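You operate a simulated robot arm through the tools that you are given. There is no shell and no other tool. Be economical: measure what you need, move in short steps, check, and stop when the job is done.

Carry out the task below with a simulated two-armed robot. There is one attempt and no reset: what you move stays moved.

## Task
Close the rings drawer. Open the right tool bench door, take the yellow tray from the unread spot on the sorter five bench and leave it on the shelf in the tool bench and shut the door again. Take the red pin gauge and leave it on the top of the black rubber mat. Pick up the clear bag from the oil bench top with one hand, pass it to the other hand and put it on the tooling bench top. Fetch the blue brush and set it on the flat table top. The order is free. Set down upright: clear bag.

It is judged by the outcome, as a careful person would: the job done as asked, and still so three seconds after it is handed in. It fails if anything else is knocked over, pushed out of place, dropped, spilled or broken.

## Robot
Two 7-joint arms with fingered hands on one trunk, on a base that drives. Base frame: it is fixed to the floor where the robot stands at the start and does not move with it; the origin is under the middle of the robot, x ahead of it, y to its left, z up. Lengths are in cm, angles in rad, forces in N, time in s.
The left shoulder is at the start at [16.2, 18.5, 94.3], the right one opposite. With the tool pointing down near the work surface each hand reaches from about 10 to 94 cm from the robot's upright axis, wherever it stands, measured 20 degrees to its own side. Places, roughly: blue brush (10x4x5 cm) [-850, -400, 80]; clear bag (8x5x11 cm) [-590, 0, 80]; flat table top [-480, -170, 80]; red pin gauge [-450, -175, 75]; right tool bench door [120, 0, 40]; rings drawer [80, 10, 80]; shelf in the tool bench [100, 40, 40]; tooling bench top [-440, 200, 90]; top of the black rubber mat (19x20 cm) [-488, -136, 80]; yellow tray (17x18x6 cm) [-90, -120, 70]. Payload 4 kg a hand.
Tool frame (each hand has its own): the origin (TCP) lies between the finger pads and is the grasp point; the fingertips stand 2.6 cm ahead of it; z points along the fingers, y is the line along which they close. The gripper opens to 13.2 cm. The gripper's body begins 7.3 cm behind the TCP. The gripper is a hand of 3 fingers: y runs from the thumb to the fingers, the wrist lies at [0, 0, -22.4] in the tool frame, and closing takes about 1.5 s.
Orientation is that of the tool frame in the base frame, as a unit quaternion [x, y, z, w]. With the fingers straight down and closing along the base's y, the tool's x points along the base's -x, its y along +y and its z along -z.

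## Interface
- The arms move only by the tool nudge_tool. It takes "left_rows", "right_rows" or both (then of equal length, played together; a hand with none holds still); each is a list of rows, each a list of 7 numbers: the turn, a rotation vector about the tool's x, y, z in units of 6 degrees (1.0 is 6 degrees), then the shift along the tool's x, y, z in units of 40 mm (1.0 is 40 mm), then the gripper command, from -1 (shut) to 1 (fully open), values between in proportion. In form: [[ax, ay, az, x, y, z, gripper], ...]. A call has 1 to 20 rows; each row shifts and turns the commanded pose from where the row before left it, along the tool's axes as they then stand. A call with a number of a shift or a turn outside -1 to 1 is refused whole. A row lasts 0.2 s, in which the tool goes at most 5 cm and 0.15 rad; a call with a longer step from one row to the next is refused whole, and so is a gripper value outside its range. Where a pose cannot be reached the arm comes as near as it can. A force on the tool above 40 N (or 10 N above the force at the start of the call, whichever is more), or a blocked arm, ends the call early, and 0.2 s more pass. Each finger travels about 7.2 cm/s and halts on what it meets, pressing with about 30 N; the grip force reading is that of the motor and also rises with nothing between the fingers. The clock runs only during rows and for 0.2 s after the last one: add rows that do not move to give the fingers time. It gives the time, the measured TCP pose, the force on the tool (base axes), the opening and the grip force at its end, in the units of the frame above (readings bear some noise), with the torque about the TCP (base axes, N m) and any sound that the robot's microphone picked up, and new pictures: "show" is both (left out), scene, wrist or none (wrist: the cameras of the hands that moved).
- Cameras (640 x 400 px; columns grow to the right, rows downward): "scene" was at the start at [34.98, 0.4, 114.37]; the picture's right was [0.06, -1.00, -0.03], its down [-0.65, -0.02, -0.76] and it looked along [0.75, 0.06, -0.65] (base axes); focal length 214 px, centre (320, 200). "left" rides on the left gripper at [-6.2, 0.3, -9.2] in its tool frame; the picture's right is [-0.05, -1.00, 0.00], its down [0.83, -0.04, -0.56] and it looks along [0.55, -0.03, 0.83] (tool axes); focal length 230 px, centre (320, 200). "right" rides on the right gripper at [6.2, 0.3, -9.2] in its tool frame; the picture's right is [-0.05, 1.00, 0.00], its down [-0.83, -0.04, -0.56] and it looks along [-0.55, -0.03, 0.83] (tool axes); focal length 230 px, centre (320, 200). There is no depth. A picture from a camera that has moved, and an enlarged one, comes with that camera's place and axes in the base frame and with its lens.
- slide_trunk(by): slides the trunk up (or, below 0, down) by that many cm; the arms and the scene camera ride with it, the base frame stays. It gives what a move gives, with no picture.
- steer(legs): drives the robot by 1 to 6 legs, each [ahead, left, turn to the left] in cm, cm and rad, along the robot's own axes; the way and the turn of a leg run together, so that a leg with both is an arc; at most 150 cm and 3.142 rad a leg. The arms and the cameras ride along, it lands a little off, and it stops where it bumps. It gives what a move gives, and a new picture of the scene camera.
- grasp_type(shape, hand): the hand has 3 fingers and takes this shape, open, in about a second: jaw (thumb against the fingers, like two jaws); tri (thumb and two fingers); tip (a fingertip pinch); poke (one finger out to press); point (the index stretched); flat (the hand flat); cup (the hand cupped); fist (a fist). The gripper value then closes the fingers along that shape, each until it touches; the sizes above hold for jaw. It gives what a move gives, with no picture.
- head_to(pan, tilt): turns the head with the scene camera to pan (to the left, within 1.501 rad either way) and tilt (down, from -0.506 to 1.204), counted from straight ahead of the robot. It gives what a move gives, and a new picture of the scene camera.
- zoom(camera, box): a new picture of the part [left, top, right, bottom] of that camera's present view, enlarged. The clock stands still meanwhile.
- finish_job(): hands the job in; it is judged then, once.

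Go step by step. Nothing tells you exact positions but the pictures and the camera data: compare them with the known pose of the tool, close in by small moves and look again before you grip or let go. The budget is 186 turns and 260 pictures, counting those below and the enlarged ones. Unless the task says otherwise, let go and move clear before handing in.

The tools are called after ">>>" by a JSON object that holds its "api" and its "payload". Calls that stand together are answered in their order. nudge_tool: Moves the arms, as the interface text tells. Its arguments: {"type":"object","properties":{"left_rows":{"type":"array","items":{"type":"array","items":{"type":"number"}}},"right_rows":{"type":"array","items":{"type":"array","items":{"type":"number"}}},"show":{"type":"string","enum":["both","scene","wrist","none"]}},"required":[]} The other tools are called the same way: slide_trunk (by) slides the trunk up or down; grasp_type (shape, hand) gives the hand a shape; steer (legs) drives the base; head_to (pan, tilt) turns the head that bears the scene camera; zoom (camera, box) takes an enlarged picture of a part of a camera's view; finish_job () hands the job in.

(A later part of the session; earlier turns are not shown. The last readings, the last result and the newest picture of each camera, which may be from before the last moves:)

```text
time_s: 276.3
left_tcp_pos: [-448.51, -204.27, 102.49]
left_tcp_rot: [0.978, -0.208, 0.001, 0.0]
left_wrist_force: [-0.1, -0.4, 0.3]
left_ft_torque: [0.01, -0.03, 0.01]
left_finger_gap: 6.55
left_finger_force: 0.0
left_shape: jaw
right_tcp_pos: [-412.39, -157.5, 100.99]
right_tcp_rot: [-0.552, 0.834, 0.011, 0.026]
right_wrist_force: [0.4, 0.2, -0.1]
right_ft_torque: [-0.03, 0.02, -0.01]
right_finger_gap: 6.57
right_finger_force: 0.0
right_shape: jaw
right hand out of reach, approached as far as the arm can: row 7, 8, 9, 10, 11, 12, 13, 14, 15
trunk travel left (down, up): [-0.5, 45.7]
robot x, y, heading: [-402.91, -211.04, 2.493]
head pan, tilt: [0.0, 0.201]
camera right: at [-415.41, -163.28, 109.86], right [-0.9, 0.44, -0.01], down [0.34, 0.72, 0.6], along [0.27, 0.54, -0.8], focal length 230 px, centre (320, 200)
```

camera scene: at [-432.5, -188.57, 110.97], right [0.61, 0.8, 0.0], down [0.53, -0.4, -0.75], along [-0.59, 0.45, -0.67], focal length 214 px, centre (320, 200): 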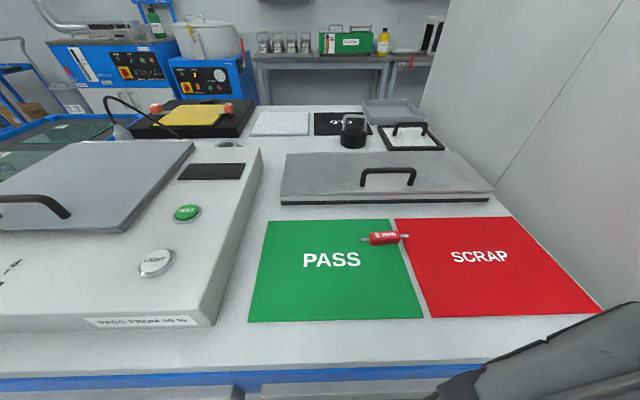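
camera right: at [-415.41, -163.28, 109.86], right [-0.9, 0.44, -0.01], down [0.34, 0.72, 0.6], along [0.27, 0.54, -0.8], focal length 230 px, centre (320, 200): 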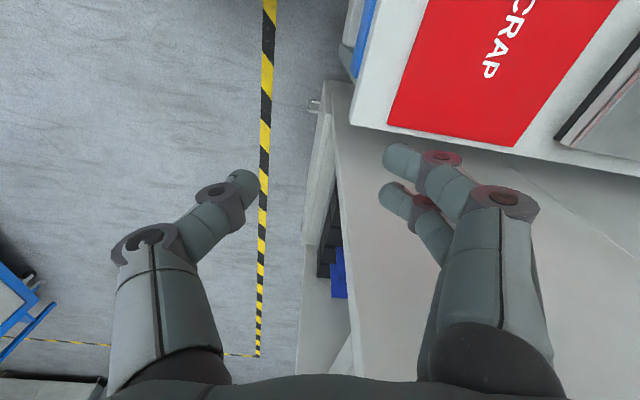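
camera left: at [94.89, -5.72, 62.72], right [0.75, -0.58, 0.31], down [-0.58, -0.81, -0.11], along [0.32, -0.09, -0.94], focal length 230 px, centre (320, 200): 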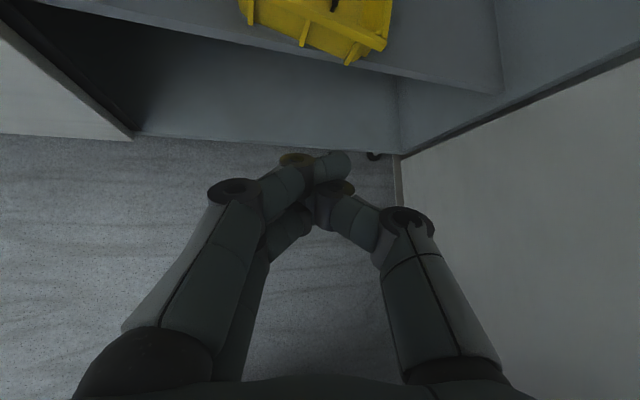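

The hand turned ~76° which is nearly right. Moving it above the gauge at about (-445,-164).

>>> {"api": "nudge_tool", "payload": {"right_rows": [[0, 0, 0, 0.58, 0.87, 0.28, 0], [0, 0, 0, 0.58, 0.87, 0.28, 0], [0, 0, 0, 0.58, 0.87, 0.28, 0], [0, 0, 0, 0.58, 0.87, 0.28, 0], [0, 0, 0, 0.58, 0.87, 0.28, 0], [0, 0, 0.3, 0.58, 0.87, 0.28, 0], [0, 0, 0.4, 0.58, 0.87, 0.28, 0], [0, 0, 0.4, 0.58, 0.87, 0.28, 0]], "show": "both"}}

```text
time_s: 278.3
left_tcp_pos: [-449.49, -207.06, 102.51]
left_tcp_rot: [0.98, -0.201, 0.001, -0.01]
left_wrist_force: [-0.1, -0.5, 0.8]
left_ft_torque: [0.1, -0.05, -0.03]
left_finger_gap: 6.56
left_finger_force: 0.1
left_shape: jaw
right_tcp_pos: [-431.86, -142.8, 95.63]
right_tcp_rot: [-0.521, 0.852, 0.033, 0.035]
right_wrist_force: [0.1, -1.0, 1.1]
right_ft_torque: [-0.05, 0.0, 0.01]
right_finger_gap: 6.58
right_finger_force: 0.2
right_shape: jaw
right hand out of reach, approached as far as the arm can: row 1, 2, 3, 4, 5, 6, 7, 8
trunk travel left (down, up): [-0.5, 45.7]
robot x, y, heading: [-403.5, -211.07, 2.502]
head pan, tilt: [0.0, 0.201]
stopped in row 8 (right hand): the arm was blocked; the commanded pose is now the measured one
camera scene: at [-433.58, -191.34, 111.34], right [0.59, 0.8, 0.02], down [0.54, -0.38, -0.75], along [-0.6, 0.46, -0.66], focal length 214 px, centre (320, 200)
camera right: at [-435.28, -148.93, 104.29], right [-0.87, 0.5, 0.02], down [0.4, 0.67, 0.63], along [0.3, 0.55, -0.78], focal length 230 px, centre (320, 200)
```

scene: 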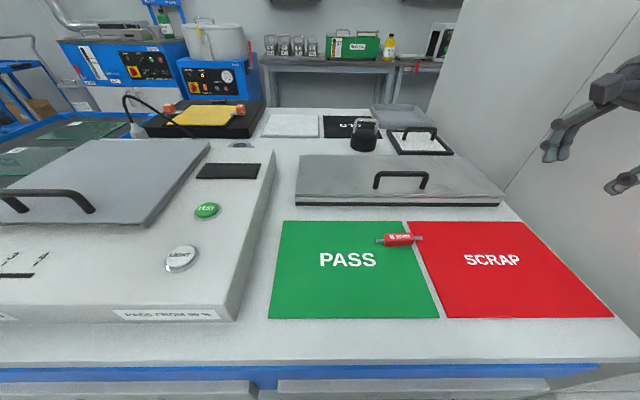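
right: 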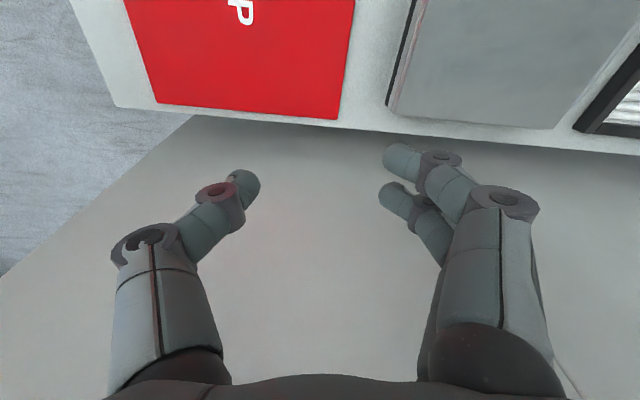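

The right forearm touched the dryer. I'll move the base left to free it, then tuck the right hand again and use the left hand for the gauge.

>>> {"api": "steer", "payload": {"legs": [[-10, 14, 0]]}}

>>> {"api": "nudge_tool", "payload": {"right_rows": [[0, 0, -1, 0.25, -0.7, 0, 0], [0, 0, -1, 0.25, -0.7, 0, 0], [0, 0, -1, 0.3, -0.6, 0, 0], [0, 0, -1, 0.3, -0.5, 0, 0], [0, 0, -1, 0.3, -0.3, 0, 0], [0, 0, -1, 0.2, 0, 0, 0], [0, 0, -1, 0, 0, 0, 0], [0, 0, -1, 0, 0, 0, 0], [0, 0, -1, 0, 0, 0, 0], [0, 0, -1, 0, 0, 0, 0], [0, 0, -1, 0, 0, 0, 0], [0, 0, -1, 0, 0, 0, 0], [0, 0, -1, 0, 0, 0, 0]], "show": "scene"}}

```text
time_s: 279.8
left_tcp_pos: [-449.61, -222.15, 102.47]
left_tcp_rot: [0.979, -0.204, 0.002, 0.001]
left_wrist_force: [-0.1, -0.3, 0.6]
left_ft_torque: [0.0, 0.0, -0.01]
left_finger_gap: 6.54
left_finger_force: 0.1
left_shape: jaw
right_tcp_pos: [-431.38, -157.95, 93.77]
right_tcp_rot: [-0.518, 0.855, 0.017, 0.026]
right_wrist_force: [-0.3, -0.2, 0.7]
right_ft_torque: [0.03, 0.02, 0.0]
right_finger_gap: 6.57
right_finger_force: 0.0
right_shape: jaw
trunk travel left (down, up): [-0.5, 45.7]
robot x, y, heading: [-404.06, -228.64, 2.503]
head pan, tilt: [0.0, 0.201]
camera scene: at [-433.53, -206.2, 110.96], right [0.6, 0.8, 0.0], down [0.53, -0.4, -0.75], along [-0.6, 0.45, -0.67], focal length 214 px, centre (320, 200)
```

scene: 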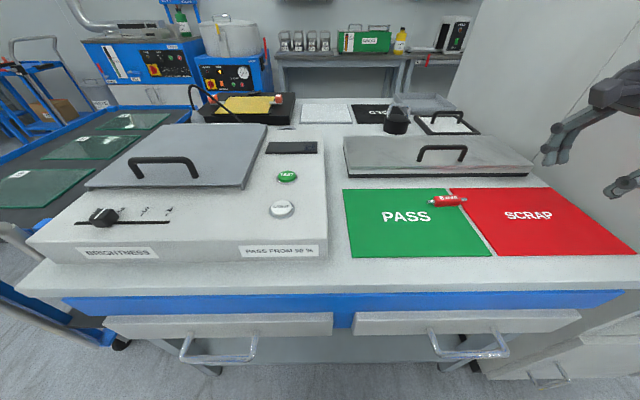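

```text
time_s: 282.6
left_tcp_pos: [-449.53, -221.95, 102.5]
left_tcp_rot: [0.979, -0.204, 0.002, 0.0]
left_wrist_force: [0.3, 0.3, -0.4]
left_ft_torque: [0.0, -0.02, -0.04]
left_finger_gap: 6.57
left_finger_force: 0.1
left_shape: jaw
right_tcp_pos: [-422.27, -167.28, 93.41]
right_tcp_rot: [0.94, -0.339, 0.003, -0.031]
right_wrist_force: [0.1, 0.3, 0.2]
right_ft_torque: [0.01, -0.01, 0.02]
right_finger_gap: 6.57
right_finger_force: 0.1
right_shape: jaw
trunk travel left (down, up): [-0.5, 45.7]
robot x, y, heading: [-403.72, -228.22, 2.503]
head pan, tilt: [0.0, 0.201]
camera scene: at [-433.49, -206.13, 110.97], right [0.6, 0.8, 0.0], down [0.53, -0.4, -0.75], along [-0.6, 0.45, -0.67], focal length 214 px, centre (320, 200)
```

scene: 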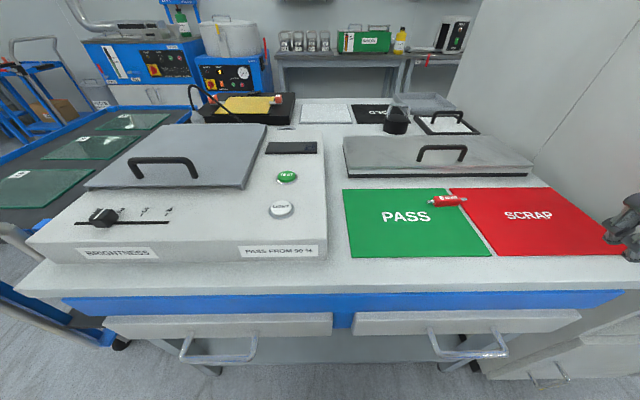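

The dryer blocks the right elbow here, so I'll use the left hand. Turning the left hand ~95° clockwise first.

>>> {"api": "nudge_tool", "payload": {"left_rows": [[0, 0, 1, 0, 0, 0, 0], [0, 0, 1, 0, 0, 0, 0], [0, 0, 1, 0, 0, 0, 0], [0, 0, 1, 0, 0, 0, 0], [0, 0, 1, 0, 0, 0, 0], [0, 0, 1, 0, 0, 0, 0], [0, 0, 1, 0, 0, 0, 0], [0, 0, 1, 0, 0, 0, 0], [0, 0, 1, 0, 0, 0, 0], [0, 0, 1, 0, 0, 0, 0], [0, 0, 1, 0, 0, 0, 0], [0, 0, 1, 0, 0, 0, 0], [0, 0, 1, 0, 0, 0, 0], [0, 0, 1, 0, 0, 0, 0], [0, 0, 1, 0, 0, 0, 0], [0, 0, 0.8, 0, 0, 0, 0]], "right_rows": [[0, 0, 0, 0.5, 0.3, -0.5, -1], [0, 0, 0, 0.5, 0.3, -0.5, -1], [0, 0, 0, 0.5, 0, -0.5, -1], [0, 0, 0, 0, 0, 0, -1], [0, 0, 0, 0, 0, 0, -1], [0, 0, 0, 0, 0, 0, -1], [0, 0, 0, 0, 0, 0, -1], [0, 0, 0, 0, 0, 0, -1], [0, 0, 0, 0, 0, 0, -1], [0, 0, 0, 0, 0, 0, -1], [0, 0, 0, 0, 0, 0, -1], [0, 0, 0, 0, 0, 0, -1], [0, 0, 0, 0, 0, 0, -1], [0, 0, 0, 0, 0, 0, -1], [0, 0, 0, 0, 0, 0, -1], [0, 0, 0, 0, 0, 0, -1]], "show": "none"}}

>>> {"api": "steer", "payload": {"legs": [[0, -18, 0], [8, 0, 0]]}}

```text
time_s: 286.0
left_tcp_pos: [-449.44, -221.94, 102.56]
left_tcp_rot: [-0.511, 0.859, -0.001, 0.001]
left_wrist_force: [-0.1, 0.7, 1.3]
left_ft_torque: [0.0, -0.01, 0.01]
left_finger_gap: 6.56
left_finger_force: 0.1
left_shape: jaw
right_tcp_pos: [-419.21, -173.53, 99.02]
right_tcp_rot: [0.94, -0.34, 0.003, -0.03]
right_wrist_force: [0.1, -0.8, -0.3]
right_ft_torque: [0.06, 0.0, 0.04]
right_finger_gap: 0.0
right_finger_force: 29.8
right_shape: jaw
trunk travel left (down, up): [-0.5, 45.7]
robot x, y, heading: [-403.87, -228.1, 2.5]
head pan, tilt: [0.0, 0.201]
```

```text
time_s: 288.4
left_tcp_pos: [-445.69, -203.45, 102.42]
left_tcp_rot: [-0.516, 0.856, 0.0, 0.001]
left_wrist_force: [-0.3, 0.8, 0.5]
left_ft_torque: [0.04, 0.02, 0.01]
left_finger_gap: 6.57
left_finger_force: 0.0
left_shape: jaw
right_tcp_pos: [-415.98, -154.85, 99.49]
right_tcp_rot: [0.942, -0.333, 0.001, -0.039]
right_wrist_force: [-0.6, -0.5, -0.2]
right_ft_torque: [-0.02, 0.01, 0.01]
right_finger_gap: 0.03
right_finger_force: 30.8
right_shape: jaw
trunk travel left (down, up): [-0.5, 45.7]
robot x, y, heading: [-400.01, -208.91, 2.506]
head pan, tilt: [0.0, 0.201]
stopped in leg 2: the robot was blocked; the commanded pose is now the measured one
camera scene: at [-429.81, -187.43, 110.99], right [0.59, 0.81, 0.0], down [0.54, -0.39, -0.75], along [-0.6, 0.44, -0.67], focal length 214 px, centre (320, 200)
```

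scene: 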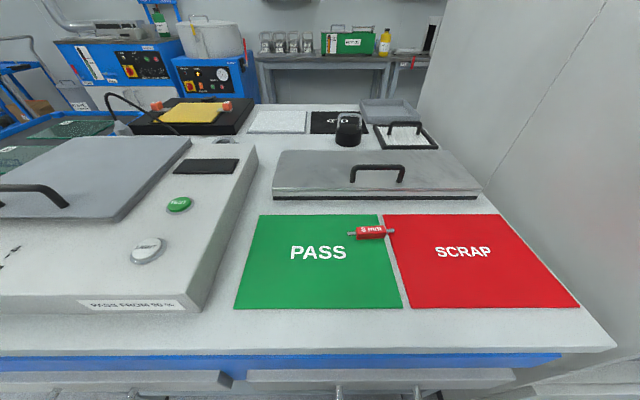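

The right hand is touching the dryer front; backing off 4 cm and pulling the right hand inward, then moving the left hand above the gauge.

>>> {"api": "steer", "payload": {"legs": [[-4, 0, 0]]}}

>>> {"api": "nudge_tool", "payload": {"left_rows": [[0, 0, 0, -0.82, 0.5, 0, 0], [0, 0, 0, -0.82, 0.5, 0, 0], [0, 0, 0, -0.82, 0.5, 0, 0], [0, 0, 0, -0.82, 0.5, 0, 0], [0, 0, 0, -0.82, 0.5, 0, 0], [0, 0, 0, -0.82, 0.5, 0, 0], [0, 0, 0, -0.82, 0.5, 0, 0], [0, 0, 0, -0.82, 0.5, 0.2, 0], [0, 0, 0, -0.82, 0.5, 0.6, 0], [0, 0, 0, -0.82, 0.5, 0.7, 0], [0, 0, 0, -0.78, 0.5, 0.7, 0]], "right_rows": [[0, 0, 0, 0.3, 0.5, 0, -1], [0, 0, 0, 0.3, 0.5, 0, -1], [0, 0, 0, 0.3, 0.5, 0, -1], [0, 0, 0, 0, 0.5, 0, -1], [0, 0, 0, 0, 0.5, 0, -1], [0, 0, 0, 0, 0, 0, -1], [0, 0, 0, 0, 0, 0, -1], [0, 0, 0, 0, 0, 0, -1], [0, 0, 0, 0, 0, 0, -1], [0, 0, 0, 0, 0, 0, -1], [0, 0, 0, 0, 0, 0, -1]], "show": "both"}}

```text
time_s: 289.2
left_tcp_pos: [-442.36, -205.52, 102.64]
left_tcp_rot: [-0.516, 0.856, 0.0, 0.0]
left_wrist_force: [1.0, 0.1, 0.5]
left_ft_torque: [0.04, -0.01, 0.0]
left_finger_gap: 6.55
left_finger_force: 0.0
left_shape: jaw
right_tcp_pos: [-412.54, -156.94, 99.26]
right_tcp_rot: [0.942, -0.333, 0.0, -0.035]
right_wrist_force: [-0.2, -0.1, 0.3]
right_ft_torque: [-0.01, 0.0, 0.0]
right_finger_gap: 0.0
right_finger_force: 29.8
right_shape: jaw
trunk travel left (down, up): [-0.5, 45.7]
robot x, y, heading: [-396.66, -210.82, 2.51]
head pan, tilt: [0.0, 0.201]
camera scene: at [-426.45, -189.46, 110.96], right [0.59, 0.81, 0.0], down [0.54, -0.39, -0.75], along [-0.6, 0.44, -0.67], focal length 214 px, centre (320, 200)
```

scene: 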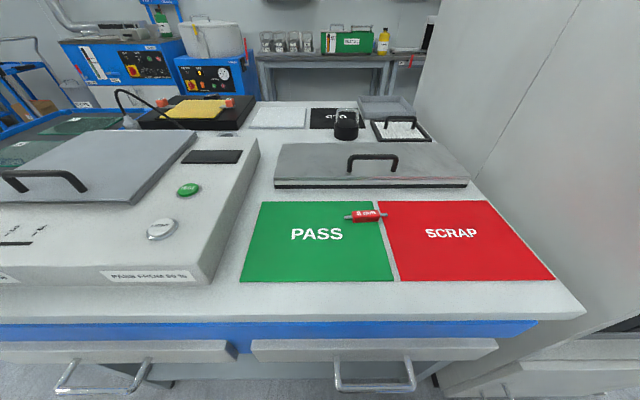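

```text
time_s: 291.6
left_tcp_pos: [-448.66, -185.02, 97.19]
left_tcp_rot: [-0.516, 0.857, -0.001, 0.001]
left_wrist_force: [0.4, -0.5, 0.0]
left_ft_torque: [0.0, -0.02, 0.0]
left_finger_gap: 6.55
left_finger_force: 0.1
left_shape: jaw
left hand out of reach, approached as far as the arm can: row 5, 6, 7, 8, 9, 10, 11
right_tcp_pos: [-416.17, -166.96, 98.57]
right_tcp_rot: [0.942, -0.333, 0.001, -0.036]
right_wrist_force: [-0.9, -0.1, 0.8]
right_ft_torque: [-0.02, 0.0, 0.01]
right_finger_gap: 0.0
right_finger_force: 29.8
right_shape: jaw
trunk travel left (down, up): [-0.5, 45.7]
robot x, y, heading: [-396.35, -211.26, 2.509]
head pan, tilt: [0.0, 0.201]
camera scene: at [-426.55, -189.42, 110.94], right [0.59, 0.81, 0.0], down [0.54, -0.39, -0.75], along [-0.6, 0.44, -0.67], focal length 214 px, centre (320, 200)
camera right: at [-411.87, -171.51, 107.61], right [-0.67, -0.74, -0.07], down [-0.63, 0.52, 0.57], along [-0.39, 0.43, -0.82], focal length 230 px, centre (320, 200)
camera left: at [-446.11, -179.33, 106.53], right [0.91, -0.42, 0.0], down [-0.35, -0.75, 0.56], along [-0.23, -0.5, -0.83], focal length 230 px, centre (320, 200)
```

scene: 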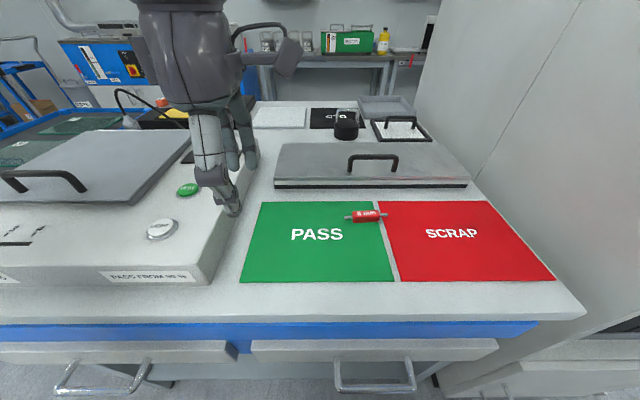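
right: 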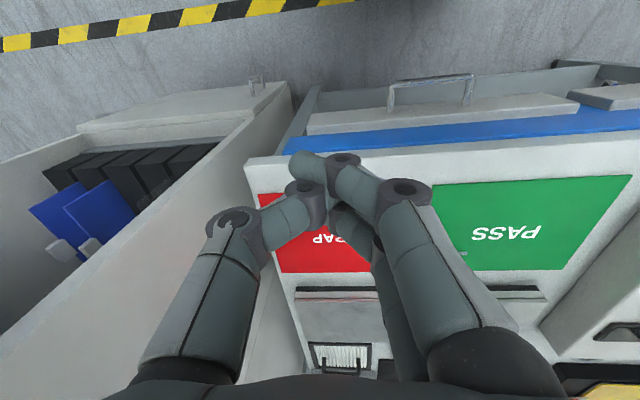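
left: 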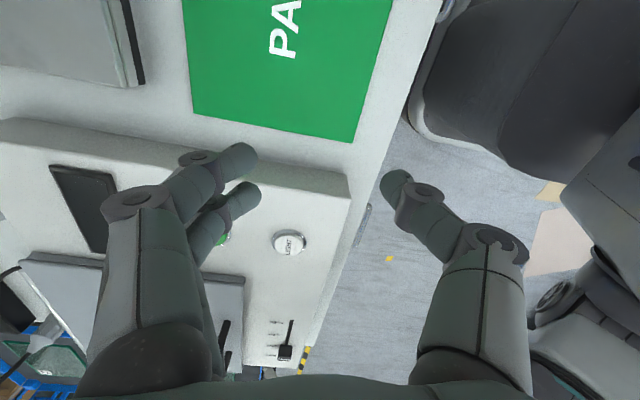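

The turned left hand only reaches on its own side, so I'll tuck the right hand closer and shift the base right by 22 cm.

>>> {"api": "nudge_tool", "payload": {"right_rows": [[0, 0, 0, 0.8, 0, 0, -1], [0, 0, 0, 0.8, 0.2, 0, -1], [0, 0, 0, 0.8, 0.2, 0, -1]], "left_rows": [[0, 0, 0, 0, 0, -0.6, 0], [0, 0, 0, 0, 0, -0.6, 0], [0, 0, 0, 0, 0, 0, 0]], "show": "none"}}

>>> {"api": "steer", "payload": {"legs": [[0, -22, 0]]}}

```text
time_s: 292.4
left_tcp_pos: [-449.14, -186.35, 101.82]
left_tcp_rot: [-0.517, 0.856, 0.0, 0.0]
left_wrist_force: [0.4, 0.5, 0.4]
left_ft_torque: [-0.01, 0.01, 0.02]
left_finger_gap: 6.59
left_finger_force: 0.1
left_shape: jaw
left hand out of reach, approached as far as the arm can: row 1
right_tcp_pos: [-409.46, -174.25, 98.16]
right_tcp_rot: [0.942, -0.334, 0.001, -0.034]
right_wrist_force: [-0.2, 0.5, -0.8]
right_ft_torque: [0.03, 0.03, -0.01]
right_finger_gap: 0.0
right_finger_force: 30.0
right_shape: jaw
trunk travel left (down, up): [-0.5, 45.7]
robot x, y, heading: [-396.61, -211.15, 2.504]
head pan, tilt: [0.0, 0.201]
```

```text
time_s: 294.1
left_tcp_pos: [-436.29, -168.82, 101.79]
left_tcp_rot: [-0.516, 0.857, -0.001, 0.001]
left_wrist_force: [0.4, 0.6, -0.9]
left_ft_torque: [-0.02, 0.03, 0.01]
left_finger_gap: 6.56
left_finger_force: 0.0
left_shape: jaw
right_tcp_pos: [-396.61, -156.74, 98.21]
right_tcp_rot: [0.942, -0.334, 0.0, -0.035]
right_wrist_force: [0.3, 0.7, -1.1]
right_ft_torque: [-0.01, 0.01, 0.03]
right_finger_gap: 0.0
right_finger_force: 29.8
right_shape: jaw
trunk travel left (down, up): [-0.5, 45.7]
robot x, y, heading: [-383.73, -194.31, 2.505]
head pan, tilt: [0.0, 0.201]
camera scene: at [-413.69, -172.02, 110.97], right [0.59, 0.8, 0.0], down [0.54, -0.4, -0.75], along [-0.6, 0.44, -0.67], focal length 214 px, centre (320, 200)
```

scene: 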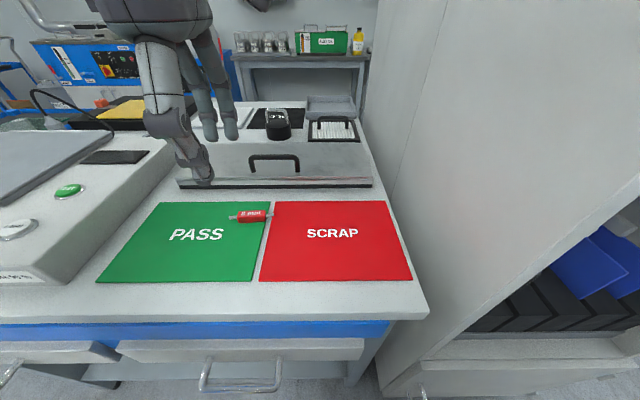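

Now moving the left hand over the gauge.

>>> {"api": "nudge_tool", "payload": {"left_rows": [[0, 0, 0, 0.05, 0.66, 0.4, 0], [0, 0, 0, 0.05, 0.66, 0.4, 0], [0, 0, 0, 0.05, 0.66, 0.8, 0], [0, 0, 0, 0.05, 0.66, 0.8, 0]], "show": "wrist"}}

```text
time_s: 295.1
left_tcp_pos: [-446.54, -165.44, 91.9]
left_tcp_rot: [-0.516, 0.857, -0.002, 0.002]
left_wrist_force: [-0.1, -0.2, -0.5]
left_ft_torque: [-0.04, -0.01, 0.0]
left_finger_gap: 6.57
left_finger_force: 0.0
left_shape: jaw
left hand out of reach, approached as far as the arm can: row 2
right_tcp_pos: [-396.93, -156.63, 98.11]
right_tcp_rot: [0.942, -0.334, 0.002, -0.035]
right_wrist_force: [-0.3, -0.3, -0.5]
right_ft_torque: [0.01, -0.01, 0.02]
right_finger_gap: 0.0
right_finger_force: 29.8
right_shape: jaw
trunk travel left (down, up): [-0.5, 45.7]
robot x, y, heading: [-383.9, -193.72, 2.504]
head pan, tilt: [0.0, 0.201]
camera left: at [-444.02, -159.66, 101.05], right [0.91, -0.42, 0.01], down [-0.35, -0.75, 0.55], along [-0.23, -0.5, -0.83], focal length 230 px, centre (320, 200)
```

left: 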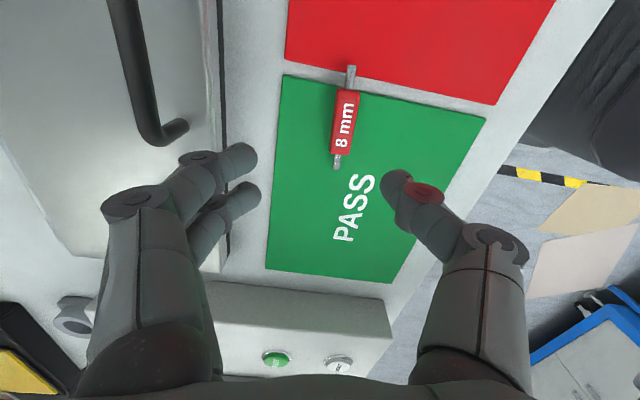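

Gauge is about 2 cm to the thumb side. Correcting and lowering to z≈81.

>>> {"api": "nudge_tool", "payload": {"left_rows": [[0, 0, 0, -0.045, -0.13, 0.68, 0], [0, 0, 0, -0.045, -0.13, 0.68, 0], [0, 0, 0, -0.045, -0.13, 0.68, 0], [0, 0, 0, -0.045, -0.13, 0.55, 0]], "show": "wrist"}}

```text
time_s: 296.1
left_tcp_pos: [-444.21, -165.78, 83.16]
left_tcp_rot: [-0.518, 0.855, 0.009, 0.002]
left_wrist_force: [-1.5, -5.5, 22.2]
left_ft_torque: [-0.44, -0.17, -0.06]
left_finger_gap: 6.6
left_finger_force: 0.0
left_shape: jaw
right_tcp_pos: [-396.66, -156.85, 98.33]
right_tcp_rot: [0.942, -0.333, 0.0, -0.035]
right_wrist_force: [0.1, -0.1, 0.1]
right_ft_torque: [-0.05, -0.01, 0.02]
right_finger_gap: 0.0
right_finger_force: 30.0
right_shape: jaw
trunk travel left (down, up): [-0.5, 45.7]
robot x, y, heading: [-383.94, -194.11, 2.507]
head pan, tilt: [0.0, 0.201]
stopped in row 4 (left hand): the force on the tool passed its limit at 51 N (the readings are from after the stop); the commanded pose is now the measured one
camera left: at [-441.66, -160.32, 92.45], right [0.91, -0.42, -0.01], down [-0.34, -0.77, 0.55], along [-0.24, -0.49, -0.84], focal length 230 px, centre (320, 200)
```

left: 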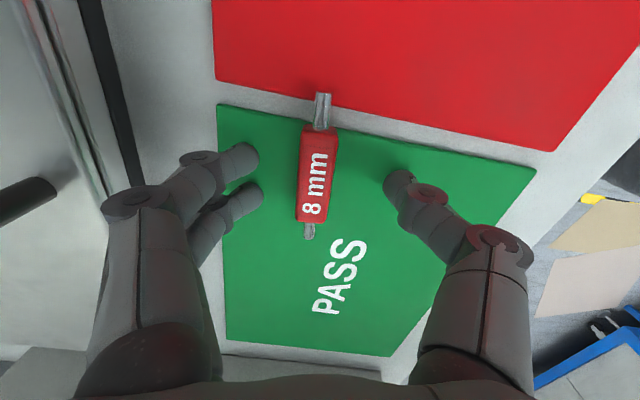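

Tips touched the table (z≈80.6), gauge is between the fingers. Lifting slightly and closing.

>>> {"api": "nudge_tool", "payload": {"left_rows": [[0, 0, 0, 0, 0, -0.15, 0], [0, 0, 0, 0, 0, 0, -0.5], [0, 0, 0, 0, 0, 0, -1], [0, 0, 0, 0, 0, 0, -1], [0, 0, 0, 0, 0, 0, -1], [0, 0, 0, 0, 0, 0, -1], [0, 0, 0, 0, 0, -0.6, -1], [0, 0, 0, 0, 0, -0.9, -1]], "show": "wrist"}}

```text
time_s: 297.9
left_tcp_pos: [-444.2, -165.45, 89.33]
left_tcp_rot: [-0.518, 0.855, 0.006, 0.001]
left_wrist_force: [-0.9, -0.4, -1.0]
left_ft_torque: [0.0, -0.02, 0.03]
left_finger_gap: 1.89
left_finger_force: 30.0
left_shape: jaw
right_tcp_pos: [-396.73, -156.9, 98.1]
right_tcp_rot: [0.942, -0.334, 0.001, -0.036]
right_wrist_force: [0.3, 1.0, -0.1]
right_ft_torque: [0.03, -0.01, 0.0]
right_finger_gap: 0.0
right_finger_force: 30.3
right_shape: jaw
trunk travel left (down, up): [-0.5, 45.7]
robot x, y, heading: [-383.95, -193.65, 2.507]
head pan, tilt: [0.0, 0.201]
camera left: at [-441.69, -159.98, 98.57], right [0.91, -0.42, -0.01], down [-0.34, -0.76, 0.55], along [-0.23, -0.5, -0.84], focal length 230 px, centre (320, 200)
```

left: 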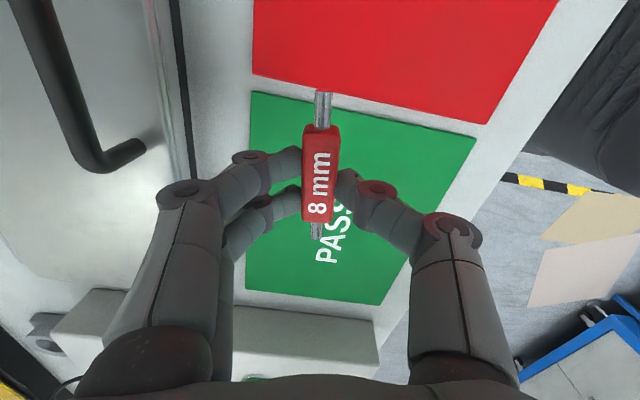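

Gauge gripped. The mat is only reachable from the rear side of the table, so I'll tuck the left hand (with gauge) and drive around the dryer.

>>> {"api": "nudge_tool", "payload": {"left_rows": [[0, 0, 0, 0, -0.3, -0.9, -1], [0, 0, 0, 0, -0.8, -0.6, -1], [0, 0, 0, 0, -0.95, -0.3, -1], [0, 0, 0, 0, -0.95, 0, -1], [0, 0, 0, 0.3, -0.9, 0, -1], [0, 0, 0, 0.3, -0.9, 0, -1], [0, 0, -1, 0.3, -0.5, 0, -1], [0, 0, -1, 0, 0, 0, -1], [0, 0, -1, 0, 0, 0, -1], [0, 0, -1, 0, 0, 0, -1], [0, 0, -1, 0, 0, 0, -1], [0, 0, -1, 0, 0, 0, -1], [0, 0, -1, 0, 0, 0, -1], [0, 0, -1, 0, 0, 0, -1], [0, 0, -1, 0, 0, 0, -1], [0, 0, -1, 0, 0, 0, -1], [0, 0, -1, 0, 0, 0, -1], [0, 0, -1, 0, 0, 0, -1], [0, 0, -1, 0, 0, 0, -1]], "show": "none"}}

>>> {"api": "steer", "payload": {"legs": [[-5, -118, 0], [100, 0, 0], [90, 0, 0]]}}

```text
time_s: 301.9
left_tcp_pos: [-427.04, -178.82, 96.26]
left_tcp_rot: [0.941, -0.339, -0.003, -0.004]
left_wrist_force: [0.2, 0.1, 0.2]
left_ft_torque: [-0.02, 0.01, 0.01]
left_finger_gap: 1.9
left_finger_force: 29.3
left_shape: jaw
right_tcp_pos: [-396.84, -156.91, 98.12]
right_tcp_rot: [0.942, -0.333, 0.002, -0.035]
right_wrist_force: [0.6, -0.2, 1.0]
right_ft_torque: [-0.04, 0.02, 0.04]
right_finger_gap: 0.01
right_finger_force: 30.4
right_shape: jaw
trunk travel left (down, up): [-0.5, 45.7]
robot x, y, heading: [-384.06, -194.07, 2.508]
head pan, tilt: [0.0, 0.201]
```

```text
time_s: 304.6
left_tcp_pos: [-406.08, -152.42, 96.25]
left_tcp_rot: [0.946, -0.323, -0.002, 0.004]
left_wrist_force: [-0.9, 0.1, -0.9]
left_ft_torque: [-0.01, 0.02, 0.03]
left_finger_gap: 1.87
left_finger_force: 30.4
left_shape: jaw
right_tcp_pos: [-375.28, -129.73, 98.18]
right_tcp_rot: [0.943, -0.332, 0.001, -0.034]
right_wrist_force: [-0.6, 0.0, 0.5]
right_ft_torque: [-0.01, -0.04, 0.04]
right_finger_gap: 0.03
right_finger_force: 29.8
right_shape: jaw
trunk travel left (down, up): [-0.5, 45.7]
robot x, y, heading: [-362.45, -166.75, 2.508]
head pan, tilt: [0.0, 0.201]
stopped in leg 1: the force on the tool passed its limit at 147 N (the readings are from after the stop); the commanded pose is now the measured one
camera scene: at [-392.27, -145.12, 110.96], right [0.59, 0.81, 0.0], down [0.54, -0.39, -0.75], along [-0.6, 0.44, -0.67], focal length 214 px, centre (320, 200)
```

scene: 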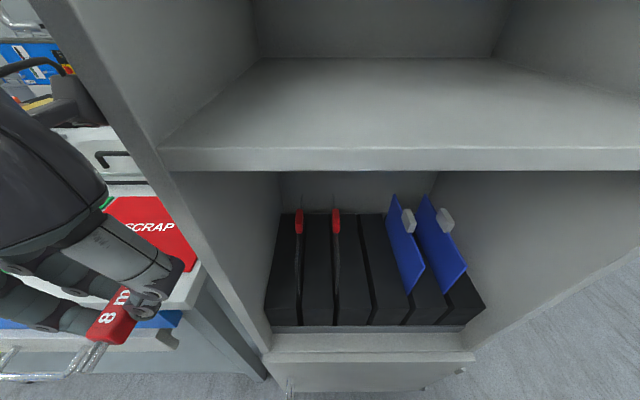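

The left hand bumped the dryer's edge; the gauge is still held. Backing straight off first, then going around with more clearance.

>>> {"api": "steer", "payload": {"legs": [[-35, 4, 0], [0, -100, 0], [110, 0, 0], [110, 0, 0]]}}

```text
time_s: 322.1
left_tcp_pos: [-512.9, 20.32, 96.25]
left_tcp_rot: [0.959, -0.283, -0.002, 0.005]
left_wrist_force: [0.1, 0.3, -0.5]
left_ft_torque: [0.0, -0.01, -0.01]
left_finger_gap: 1.89
left_finger_force: 29.9
left_shape: jaw
right_tcp_pos: [-483.97, 45.54, 98.16]
right_tcp_rot: [0.955, -0.294, 0.0, -0.035]
right_wrist_force: [-0.2, -1.2, -0.3]
right_ft_torque: [0.01, 0.01, 0.0]
right_finger_gap: 0.0
right_finger_force: 30.3
right_shape: jaw
trunk travel left (down, up): [-0.5, 45.7]
robot x, y, heading: [-468.49, 9.5, 2.594]
head pan, tilt: [0.0, 0.201]
camera scene: at [-499.76, 28.91, 110.97], right [0.52, 0.85, 0.0], down [0.57, -0.35, -0.75], along [-0.64, 0.39, -0.67], focal length 214 px, centre (320, 200)
```

scene: 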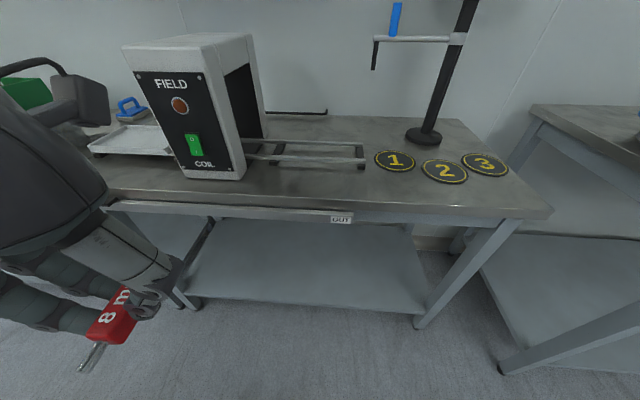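

I'm now behind the dryer facing a bench. Turning around to face the table's rear side and strafing along it.

>>> {"api": "steer", "payload": {"legs": [[0, 0, 1.525], [0, 0, 1.525], [-6, 0, 0], [0, -125, 0]]}}

```text
time_s: 336.6
left_tcp_pos: [-509.93, -103.69, 96.17]
left_tcp_rot: [0.339, 0.941, 0.005, 0.002]
left_wrist_force: [0.1, -0.7, 1.0]
left_ft_torque: [0.01, 0.04, 0.02]
left_finger_gap: 1.87
left_finger_force: 29.8
left_shape: jaw
right_tcp_pos: [-541.52, -125.26, 98.09]
right_tcp_rot: [0.35, 0.936, -0.035, -0.003]
right_wrist_force: [0.8, 0.6, 0.5]
right_ft_torque: [-0.01, 0.02, 0.03]
right_finger_gap: 0.0
right_finger_force: 29.8
right_shape: jaw
trunk travel left (down, up): [-0.5, 45.7]
robot x, y, heading: [-553.2, -87.71, -0.671]
head pan, tilt: [0.0, 0.201]
camera scene: at [-523.79, -110.96, 110.97], right [-0.62, -0.79, 0.0], down [-0.52, 0.41, -0.75], along [0.59, -0.46, -0.67], focal length 214 px, centre (320, 200)
```

scene: 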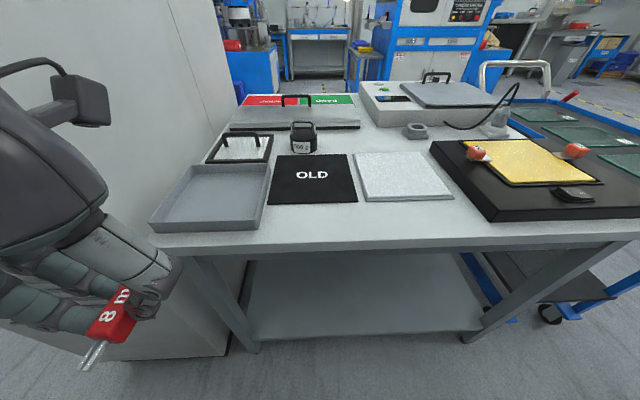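

The black mat (marked OLD) is right in front. Moving closer and bringing the gauge above it.

>>> {"api": "steer", "payload": {"legs": [[13, -8, 0]]}}

>>> {"api": "nudge_tool", "payload": {"left_rows": [[0, 0, 0, -0.85, -0.18, -0.2, -1], [0, 0, 0, -0.85, -0.18, 0, -1], [0, 0, 0, -0.85, -0.18, 0, -1], [0, 0, 0, -0.85, -0.18, 0, -1], [0, 0, 0, -0.85, -0.18, 0, -1], [0, 0, 0, -0.85, -0.18, 0.4, -1], [0, 0, 0, 0, 0, 0.9, -1], [0, 0, 0, 0, 0, 0.7, -1]], "show": "both"}}

```text
time_s: 337.9
left_tcp_pos: [-504.71, -118.06, 96.23]
left_tcp_rot: [0.34, 0.94, 0.005, 0.002]
left_wrist_force: [0.3, 0.5, 0.0]
left_ft_torque: [0.01, 0.02, 0.01]
left_finger_gap: 1.84
left_finger_force: 30.3
left_shape: jaw
right_tcp_pos: [-536.14, -139.69, 98.21]
right_tcp_rot: [0.349, 0.936, -0.034, -0.002]
right_wrist_force: [0.5, -0.3, -0.8]
right_ft_torque: [0.01, 0.02, 0.02]
right_finger_gap: 0.0
right_finger_force: 29.9
right_shape: jaw
trunk travel left (down, up): [-0.5, 45.7]
robot x, y, heading: [-547.78, -102.03, -0.668]
head pan, tilt: [0.0, 0.201]
camera scene: at [-518.43, -125.28, 110.95], right [-0.62, -0.79, 0.0], down [-0.52, 0.41, -0.75], along [0.59, -0.46, -0.67], focal length 214 px, centre (320, 200)
```

scene: 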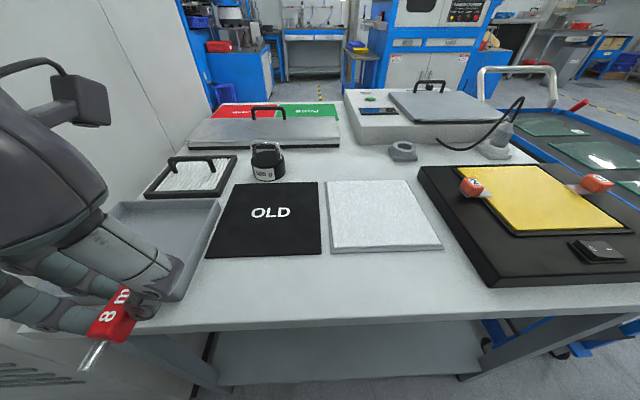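

```text
time_s: 339.7
left_tcp_pos: [-492.01, -130.54, 88.75]
left_tcp_rot: [0.338, 0.941, 0.004, 0.005]
left_wrist_force: [1.1, 0.9, -0.3]
left_ft_torque: [-0.06, 0.02, 0.05]
left_finger_gap: 1.81
left_finger_force: 30.5
left_shape: jaw
left hand out of reach, approached as far as the arm can: row 5, 6
right_tcp_pos: [-536.15, -139.2, 98.4]
right_tcp_rot: [0.349, 0.937, -0.035, 0.001]
right_wrist_force: [0.9, -0.1, 0.1]
right_ft_torque: [0.03, 0.01, 0.01]
right_finger_gap: 0.0
right_finger_force: 30.0
right_shape: jaw
trunk travel left (down, up): [-0.5, 45.7]
robot x, y, heading: [-547.18, -101.76, -0.668]
head pan, tilt: [0.0, 0.201]
camera scene: at [-518.65, -125.02, 111.12], right [-0.62, -0.79, 0.0], down [-0.52, 0.41, -0.75], along [0.59, -0.46, -0.66], focal length 214 px, centre (320, 200)
camera left: at [-487.23, -134.24, 98.05], right [-0.6, -0.8, -0.01], down [-0.67, 0.49, 0.55], along [-0.44, 0.33, -0.83], focal length 230 px, centre (320, 200)
```

scene: 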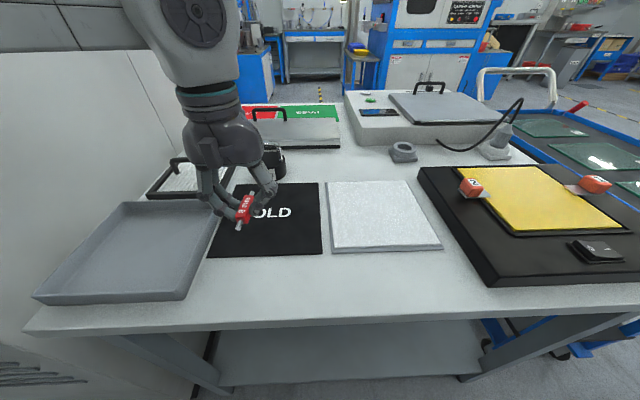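
left: 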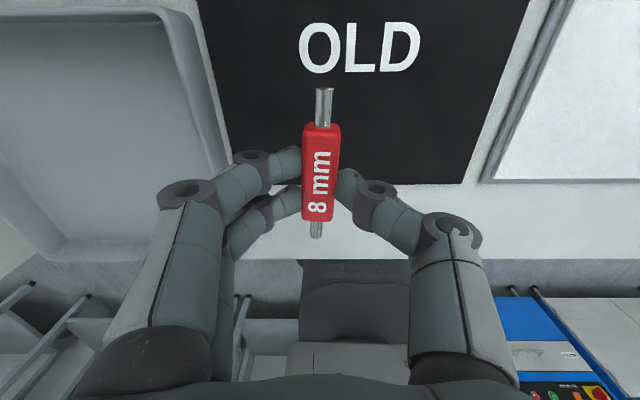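

Gauge is above the near-left part of the mat. Moving the base 5 cm ahead and 4 cm right to centre it better.

>>> {"api": "steer", "payload": {"legs": [[5, -4, 0]]}}

>>> {"api": "nudge_tool", "payload": {"left_rows": [[0, 0, 0, 0, 0, 0.4, -1], [0, 0, 0, 0, 0, 0.4, -1], [0, 0, 0, 0, 0, 0.15, -1], [0, 0, 0, 0, 0, 0.1, -1]], "show": "wrist"}}

```text
time_s: 340.7
left_tcp_pos: [-490.79, -137.38, 88.6]
left_tcp_rot: [0.34, 0.94, 0.006, 0.003]
left_wrist_force: [0.3, 0.0, 0.3]
left_ft_torque: [0.0, 0.01, 0.01]
left_finger_gap: 1.85
left_finger_force: 30.1
left_shape: jaw
right_tcp_pos: [-535.01, -146.0, 98.16]
right_tcp_rot: [0.35, 0.936, -0.033, -0.001]
right_wrist_force: [0.3, -1.1, 0.3]
right_ft_torque: [0.02, 0.0, 0.02]
right_finger_gap: 0.0
right_finger_force: 29.9
right_shape: jaw
trunk travel left (down, up): [-0.5, 45.7]
robot x, y, heading: [-546.21, -108.08, -0.667]
head pan, tilt: [0.0, 0.201]
camera scene: at [-517.3, -131.69, 111.05], right [-0.62, -0.79, 0.0], down [-0.52, 0.41, -0.75], along [0.59, -0.46, -0.66], focal length 214 px, centre (320, 200)
```

scene: 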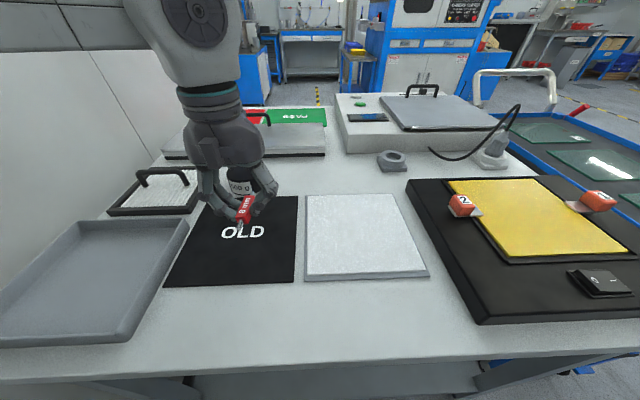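

```text
time_s: 341.7
left_tcp_pos: [-490.6, -137.23, 84.17]
left_tcp_rot: [0.34, 0.94, 0.005, 0.001]
left_wrist_force: [-0.2, -0.2, -0.3]
left_ft_torque: [0.02, 0.02, -0.02]
left_finger_gap: 1.85
left_finger_force: 30.5
left_shape: jaw
right_tcp_pos: [-534.79, -145.83, 98.15]
right_tcp_rot: [0.35, 0.936, -0.035, -0.001]
right_wrist_force: [0.1, 0.6, -0.5]
right_ft_torque: [0.01, -0.04, 0.0]
right_finger_gap: 0.02
right_finger_force: 30.0
right_shape: jaw
trunk travel left (down, up): [-0.5, 45.7]
robot x, y, heading: [-546.52, -108.37, -0.67]
head pan, tilt: [0.0, 0.201]
camera left: at [-485.73, -140.92, 93.51], right [-0.6, -0.8, -0.01], down [-0.67, 0.49, 0.55], along [-0.44, 0.34, -0.83], focal length 230 px, centre (320, 200)
```

left: 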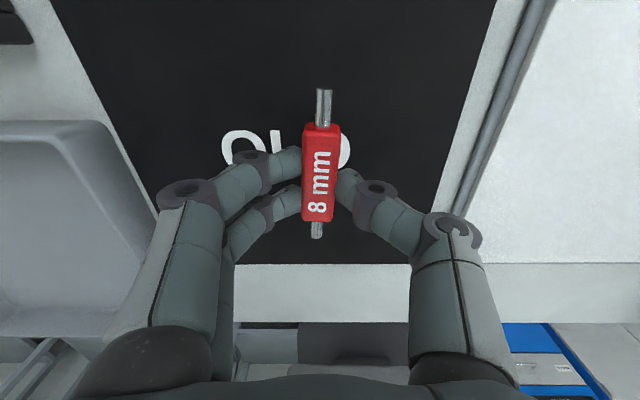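

Centred on the mat. Lowering the last bit to contact, then releasing.

>>> {"api": "nudge_tool", "payload": {"left_rows": [[0, 0, 0, 0, 0, 0.06, -1], [0, 0, 0, 0, 0, 0.06, -1], [0, 0, 0, 0, 0, 0, -1]], "show": "none"}}

```text
time_s: 342.5
left_tcp_pos: [-490.61, -137.23, 83.91]
left_tcp_rot: [0.341, 0.94, 0.005, 0.002]
left_wrist_force: [-0.2, 0.0, -0.4]
left_ft_torque: [0.01, 0.0, 0.01]
left_finger_gap: 1.86
left_finger_force: 30.2
left_shape: jaw
right_tcp_pos: [-534.77, -145.82, 98.24]
right_tcp_rot: [0.349, 0.936, -0.035, -0.002]
right_wrist_force: [-1.0, -0.4, 0.1]
right_ft_torque: [-0.02, 0.0, 0.02]
right_finger_gap: 0.0
right_finger_force: 30.1
right_shape: jaw
trunk travel left (down, up): [-0.5, 45.7]
robot x, y, heading: [-546.36, -108.03, -0.667]
head pan, tilt: [0.0, 0.201]
```

>>> {"api": "nudge_tool", "payload": {"left_rows": [[0, 0, 0, 0, 0, 0.06, -1], [0, 0, 0, 0, 0, 0.06, -1], [0, 0, 0, 0, 0, 0.06, -1], [0, 0, 0, 0, 0, 0, -1]], "show": "none"}}

```text
time_s: 343.5
left_tcp_pos: [-490.68, -137.09, 83.1]
left_tcp_rot: [0.34, 0.94, 0.005, 0.002]
left_wrist_force: [-0.5, 0.3, -0.7]
left_ft_torque: [0.0, 0.02, -0.01]
left_finger_gap: 1.81
left_finger_force: 29.9
left_shape: jaw
right_tcp_pos: [-534.66, -145.91, 98.22]
right_tcp_rot: [0.349, 0.936, -0.036, -0.002]
right_wrist_force: [1.0, 0.5, -0.1]
right_ft_torque: [0.0, -0.02, -0.01]
right_finger_gap: 0.01
right_finger_force: 30.2
right_shape: jaw
trunk travel left (down, up): [-0.5, 45.7]
robot x, y, heading: [-546.35, -108.25, -0.671]
head pan, tilt: [0.0, 0.201]
```

Still free; continue in small steps.

>>> {"api": "nudge_tool", "payload": {"left_rows": [[0, 0, 0, 0, 0, 0.07, -1], [0, 0, 0, 0, 0, 0.07, -1], [0, 0, 0, 0, 0, 0.07, -1], [0, 0, 0, 0, 0, 0.07, -1], [0, 0, 0, 0, 0, 0, -1]], "show": "wrist"}}

```text
time_s: 344.4
left_tcp_pos: [-490.66, -137.18, 82.97]
left_tcp_rot: [0.339, 0.941, -0.002, 0.007]
left_wrist_force: [-3.1, 5.8, 22.6]
left_ft_torque: [0.33, 0.01, 0.03]
left_finger_gap: 1.96
left_finger_force: 30.7
left_shape: jaw
right_tcp_pos: [-534.91, -145.7, 98.17]
right_tcp_rot: [0.349, 0.936, -0.035, -0.001]
right_wrist_force: [0.2, -0.9, 0.1]
right_ft_torque: [-0.01, 0.02, 0.03]
right_finger_gap: 0.0
right_finger_force: 30.0
right_shape: jaw
trunk travel left (down, up): [-0.5, 45.7]
robot x, y, heading: [-546.48, -108.31, -0.665]
head pan, tilt: [0.0, 0.201]
stopped in row 4 (left hand): the force on the tool passed its limit at 43 N (the readings are from after the stop); the commanded pose is now the measured one
camera left: at [-485.91, -140.74, 92.36], right [-0.6, -0.8, 0.0], down [-0.67, 0.5, 0.54], along [-0.44, 0.33, -0.84], focal length 230 px, centre (320, 200)
```

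left: 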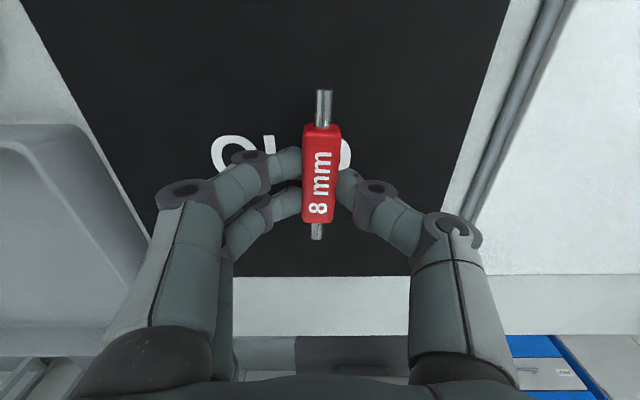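

Contact with the mat. Releasing and lifting straight up.

>>> {"api": "nudge_tool", "payload": {"left_rows": [[0, 0, 0, 0, 0, -0.08, -1], [0, 0, 0, 0, 0, 0, -0.6], [0, 0, 0, 0, 0, 0, -0.3], [0, 0, 0, 0, 0, 0, -0.1], [0, 0, 0, 0, 0, 0, 0], [0, 0, 0, 0, 0, -0.5, 0], [0, 0, 0, 0, 0, -1, 0], [0, 0, 0, 0, 0, -1, 0], [0, 0, 0, 0, 0, -1, 0]], "show": "wrist"}}

```text
time_s: 346.4
left_tcp_pos: [-490.61, -137.52, 96.46]
left_tcp_rot: [0.338, 0.941, 0.001, 0.005]
left_wrist_force: [0.8, 0.2, -0.2]
left_ft_torque: [-0.01, -0.01, 0.01]
left_finger_gap: 6.54
left_finger_force: 0.1
left_shape: jaw
right_tcp_pos: [-534.69, -145.88, 98.11]
right_tcp_rot: [0.349, 0.936, -0.035, -0.003]
right_wrist_force: [0.2, -0.4, 0.2]
right_ft_torque: [-0.02, 0.0, 0.02]
right_finger_gap: 0.04
right_finger_force: 29.9
right_shape: jaw
trunk travel left (down, up): [-0.5, 45.7]
robot x, y, heading: [-546.47, -108.3, -0.672]
head pan, tilt: [0.0, 0.201]
camera left: at [-485.74, -141.11, 105.77], right [-0.6, -0.8, 0.0], down [-0.67, 0.5, 0.55], along [-0.44, 0.33, -0.84], focal length 230 px, centre (320, 200)
```

left: 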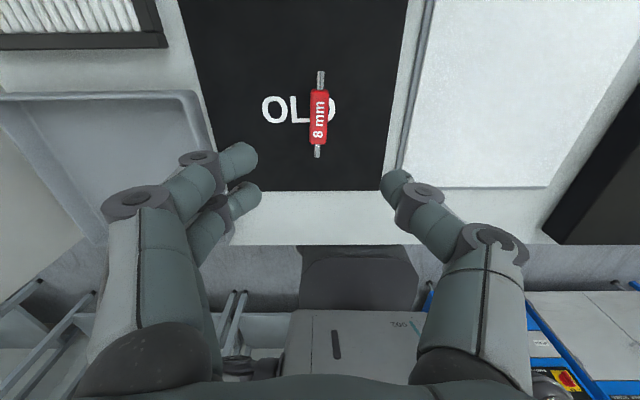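

The gauge lies on the mat. Now the brush: I'll tuck the left hand, back off, turn toward (-850,-400) and look.

>>> {"api": "nudge_tool", "payload": {"left_rows": [[0, 0, 0, 0.9, 0, -0.3, -1], [0, 0, 0, 0.9, 0, -0.3, -1], [0, 0, 0, 0.9, 0, 0, -1], [0, 0, 0, 0.9, 0, 0, -1], [0, 0, 0, 0.9, 0, 0, -1]], "show": "none"}}

>>> {"api": "steer", "payload": {"legs": [[-10, 0, 0], [0, 0, -1.706]]}}

>>> {"api": "head_to", "payload": {"pan": 0.0, "tilt": -0.2}}

```text
time_s: 347.6
left_tcp_pos: [-504.75, -125.47, 99.12]
left_tcp_rot: [0.339, 0.941, 0.0, 0.006]
left_wrist_force: [0.0, -0.2, -0.7]
left_ft_torque: [-0.02, 0.0, 0.01]
left_finger_gap: 0.01
left_finger_force: 29.8
left_shape: jaw
right_tcp_pos: [-534.86, -145.69, 98.2]
right_tcp_rot: [0.349, 0.936, -0.034, -0.002]
right_wrist_force: [0.4, 0.7, -0.1]
right_ft_torque: [-0.02, 0.01, -0.02]
right_finger_gap: 0.0
right_finger_force: 30.1
right_shape: jaw
trunk travel left (down, up): [-0.5, 45.7]
robot x, y, heading: [-546.19, -108.46, -0.665]
head pan, tilt: [0.0, 0.201]
```

```text
time_s: 352.9
left_tcp_pos: [-576.34, -141.34, 99.16]
left_tcp_rot: [0.928, 0.373, -0.005, 0.004]
left_wrist_force: [0.0, 0.5, 0.2]
left_ft_torque: [-0.04, -0.01, 0.03]
left_finger_gap: 0.02
left_finger_force: 29.7
left_shape: jaw
right_tcp_pos: [-593.08, -109.18, 98.17]
right_tcp_rot: [0.932, 0.362, -0.022, -0.026]
right_wrist_force: [1.0, 0.0, -0.8]
right_ft_torque: [-0.02, -0.01, 0.0]
right_finger_gap: 0.01
right_finger_force: 30.3
right_shape: jaw
trunk travel left (down, up): [-0.5, 45.7]
robot x, y, heading: [-554.34, -102.3, -2.352]
head pan, tilt: [0.0, 0.201]
camera scene: at [-580.6, -128.45, 110.97], right [-0.71, 0.71, 0.0], down [0.47, 0.47, -0.75], along [-0.53, -0.53, -0.67], focal length 214 px, centre (320, 200)
```

scene: 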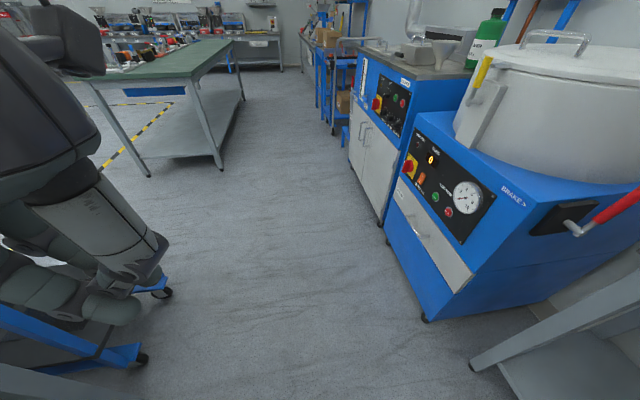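

```text
time_s: 353.8
left_tcp_pos: [-576.35, -141.42, 98.97]
left_tcp_rot: [0.928, 0.373, -0.004, 0.004]
left_wrist_force: [-1.3, 0.6, 0.4]
left_ft_torque: [0.03, 0.0, -0.04]
left_finger_gap: 0.0
left_finger_force: 30.3
left_shape: jaw
right_tcp_pos: [-593.08, -109.07, 98.2]
right_tcp_rot: [0.931, 0.362, -0.021, -0.027]
right_wrist_force: [0.0, 0.1, -0.1]
right_ft_torque: [0.03, -0.01, 0.02]
right_finger_gap: 0.0
right_finger_force: 29.6
right_shape: jaw
trunk travel left (down, up): [-0.5, 45.7]
robot x, y, heading: [-554.5, -101.92, -2.354]
head pan, tilt: [0.0, -0.201]
camera scene: at [-581.26, -129.13, 114.57], right [-0.71, 0.71, 0.0], down [0.23, 0.23, -0.95], along [-0.67, -0.67, -0.32], focal length 214 px, centre (320, 200)
```

scene: 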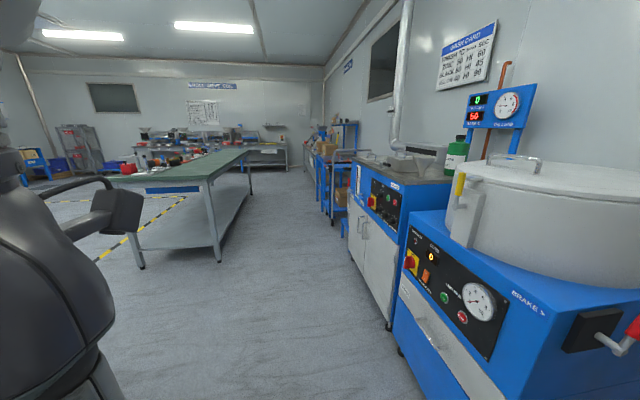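

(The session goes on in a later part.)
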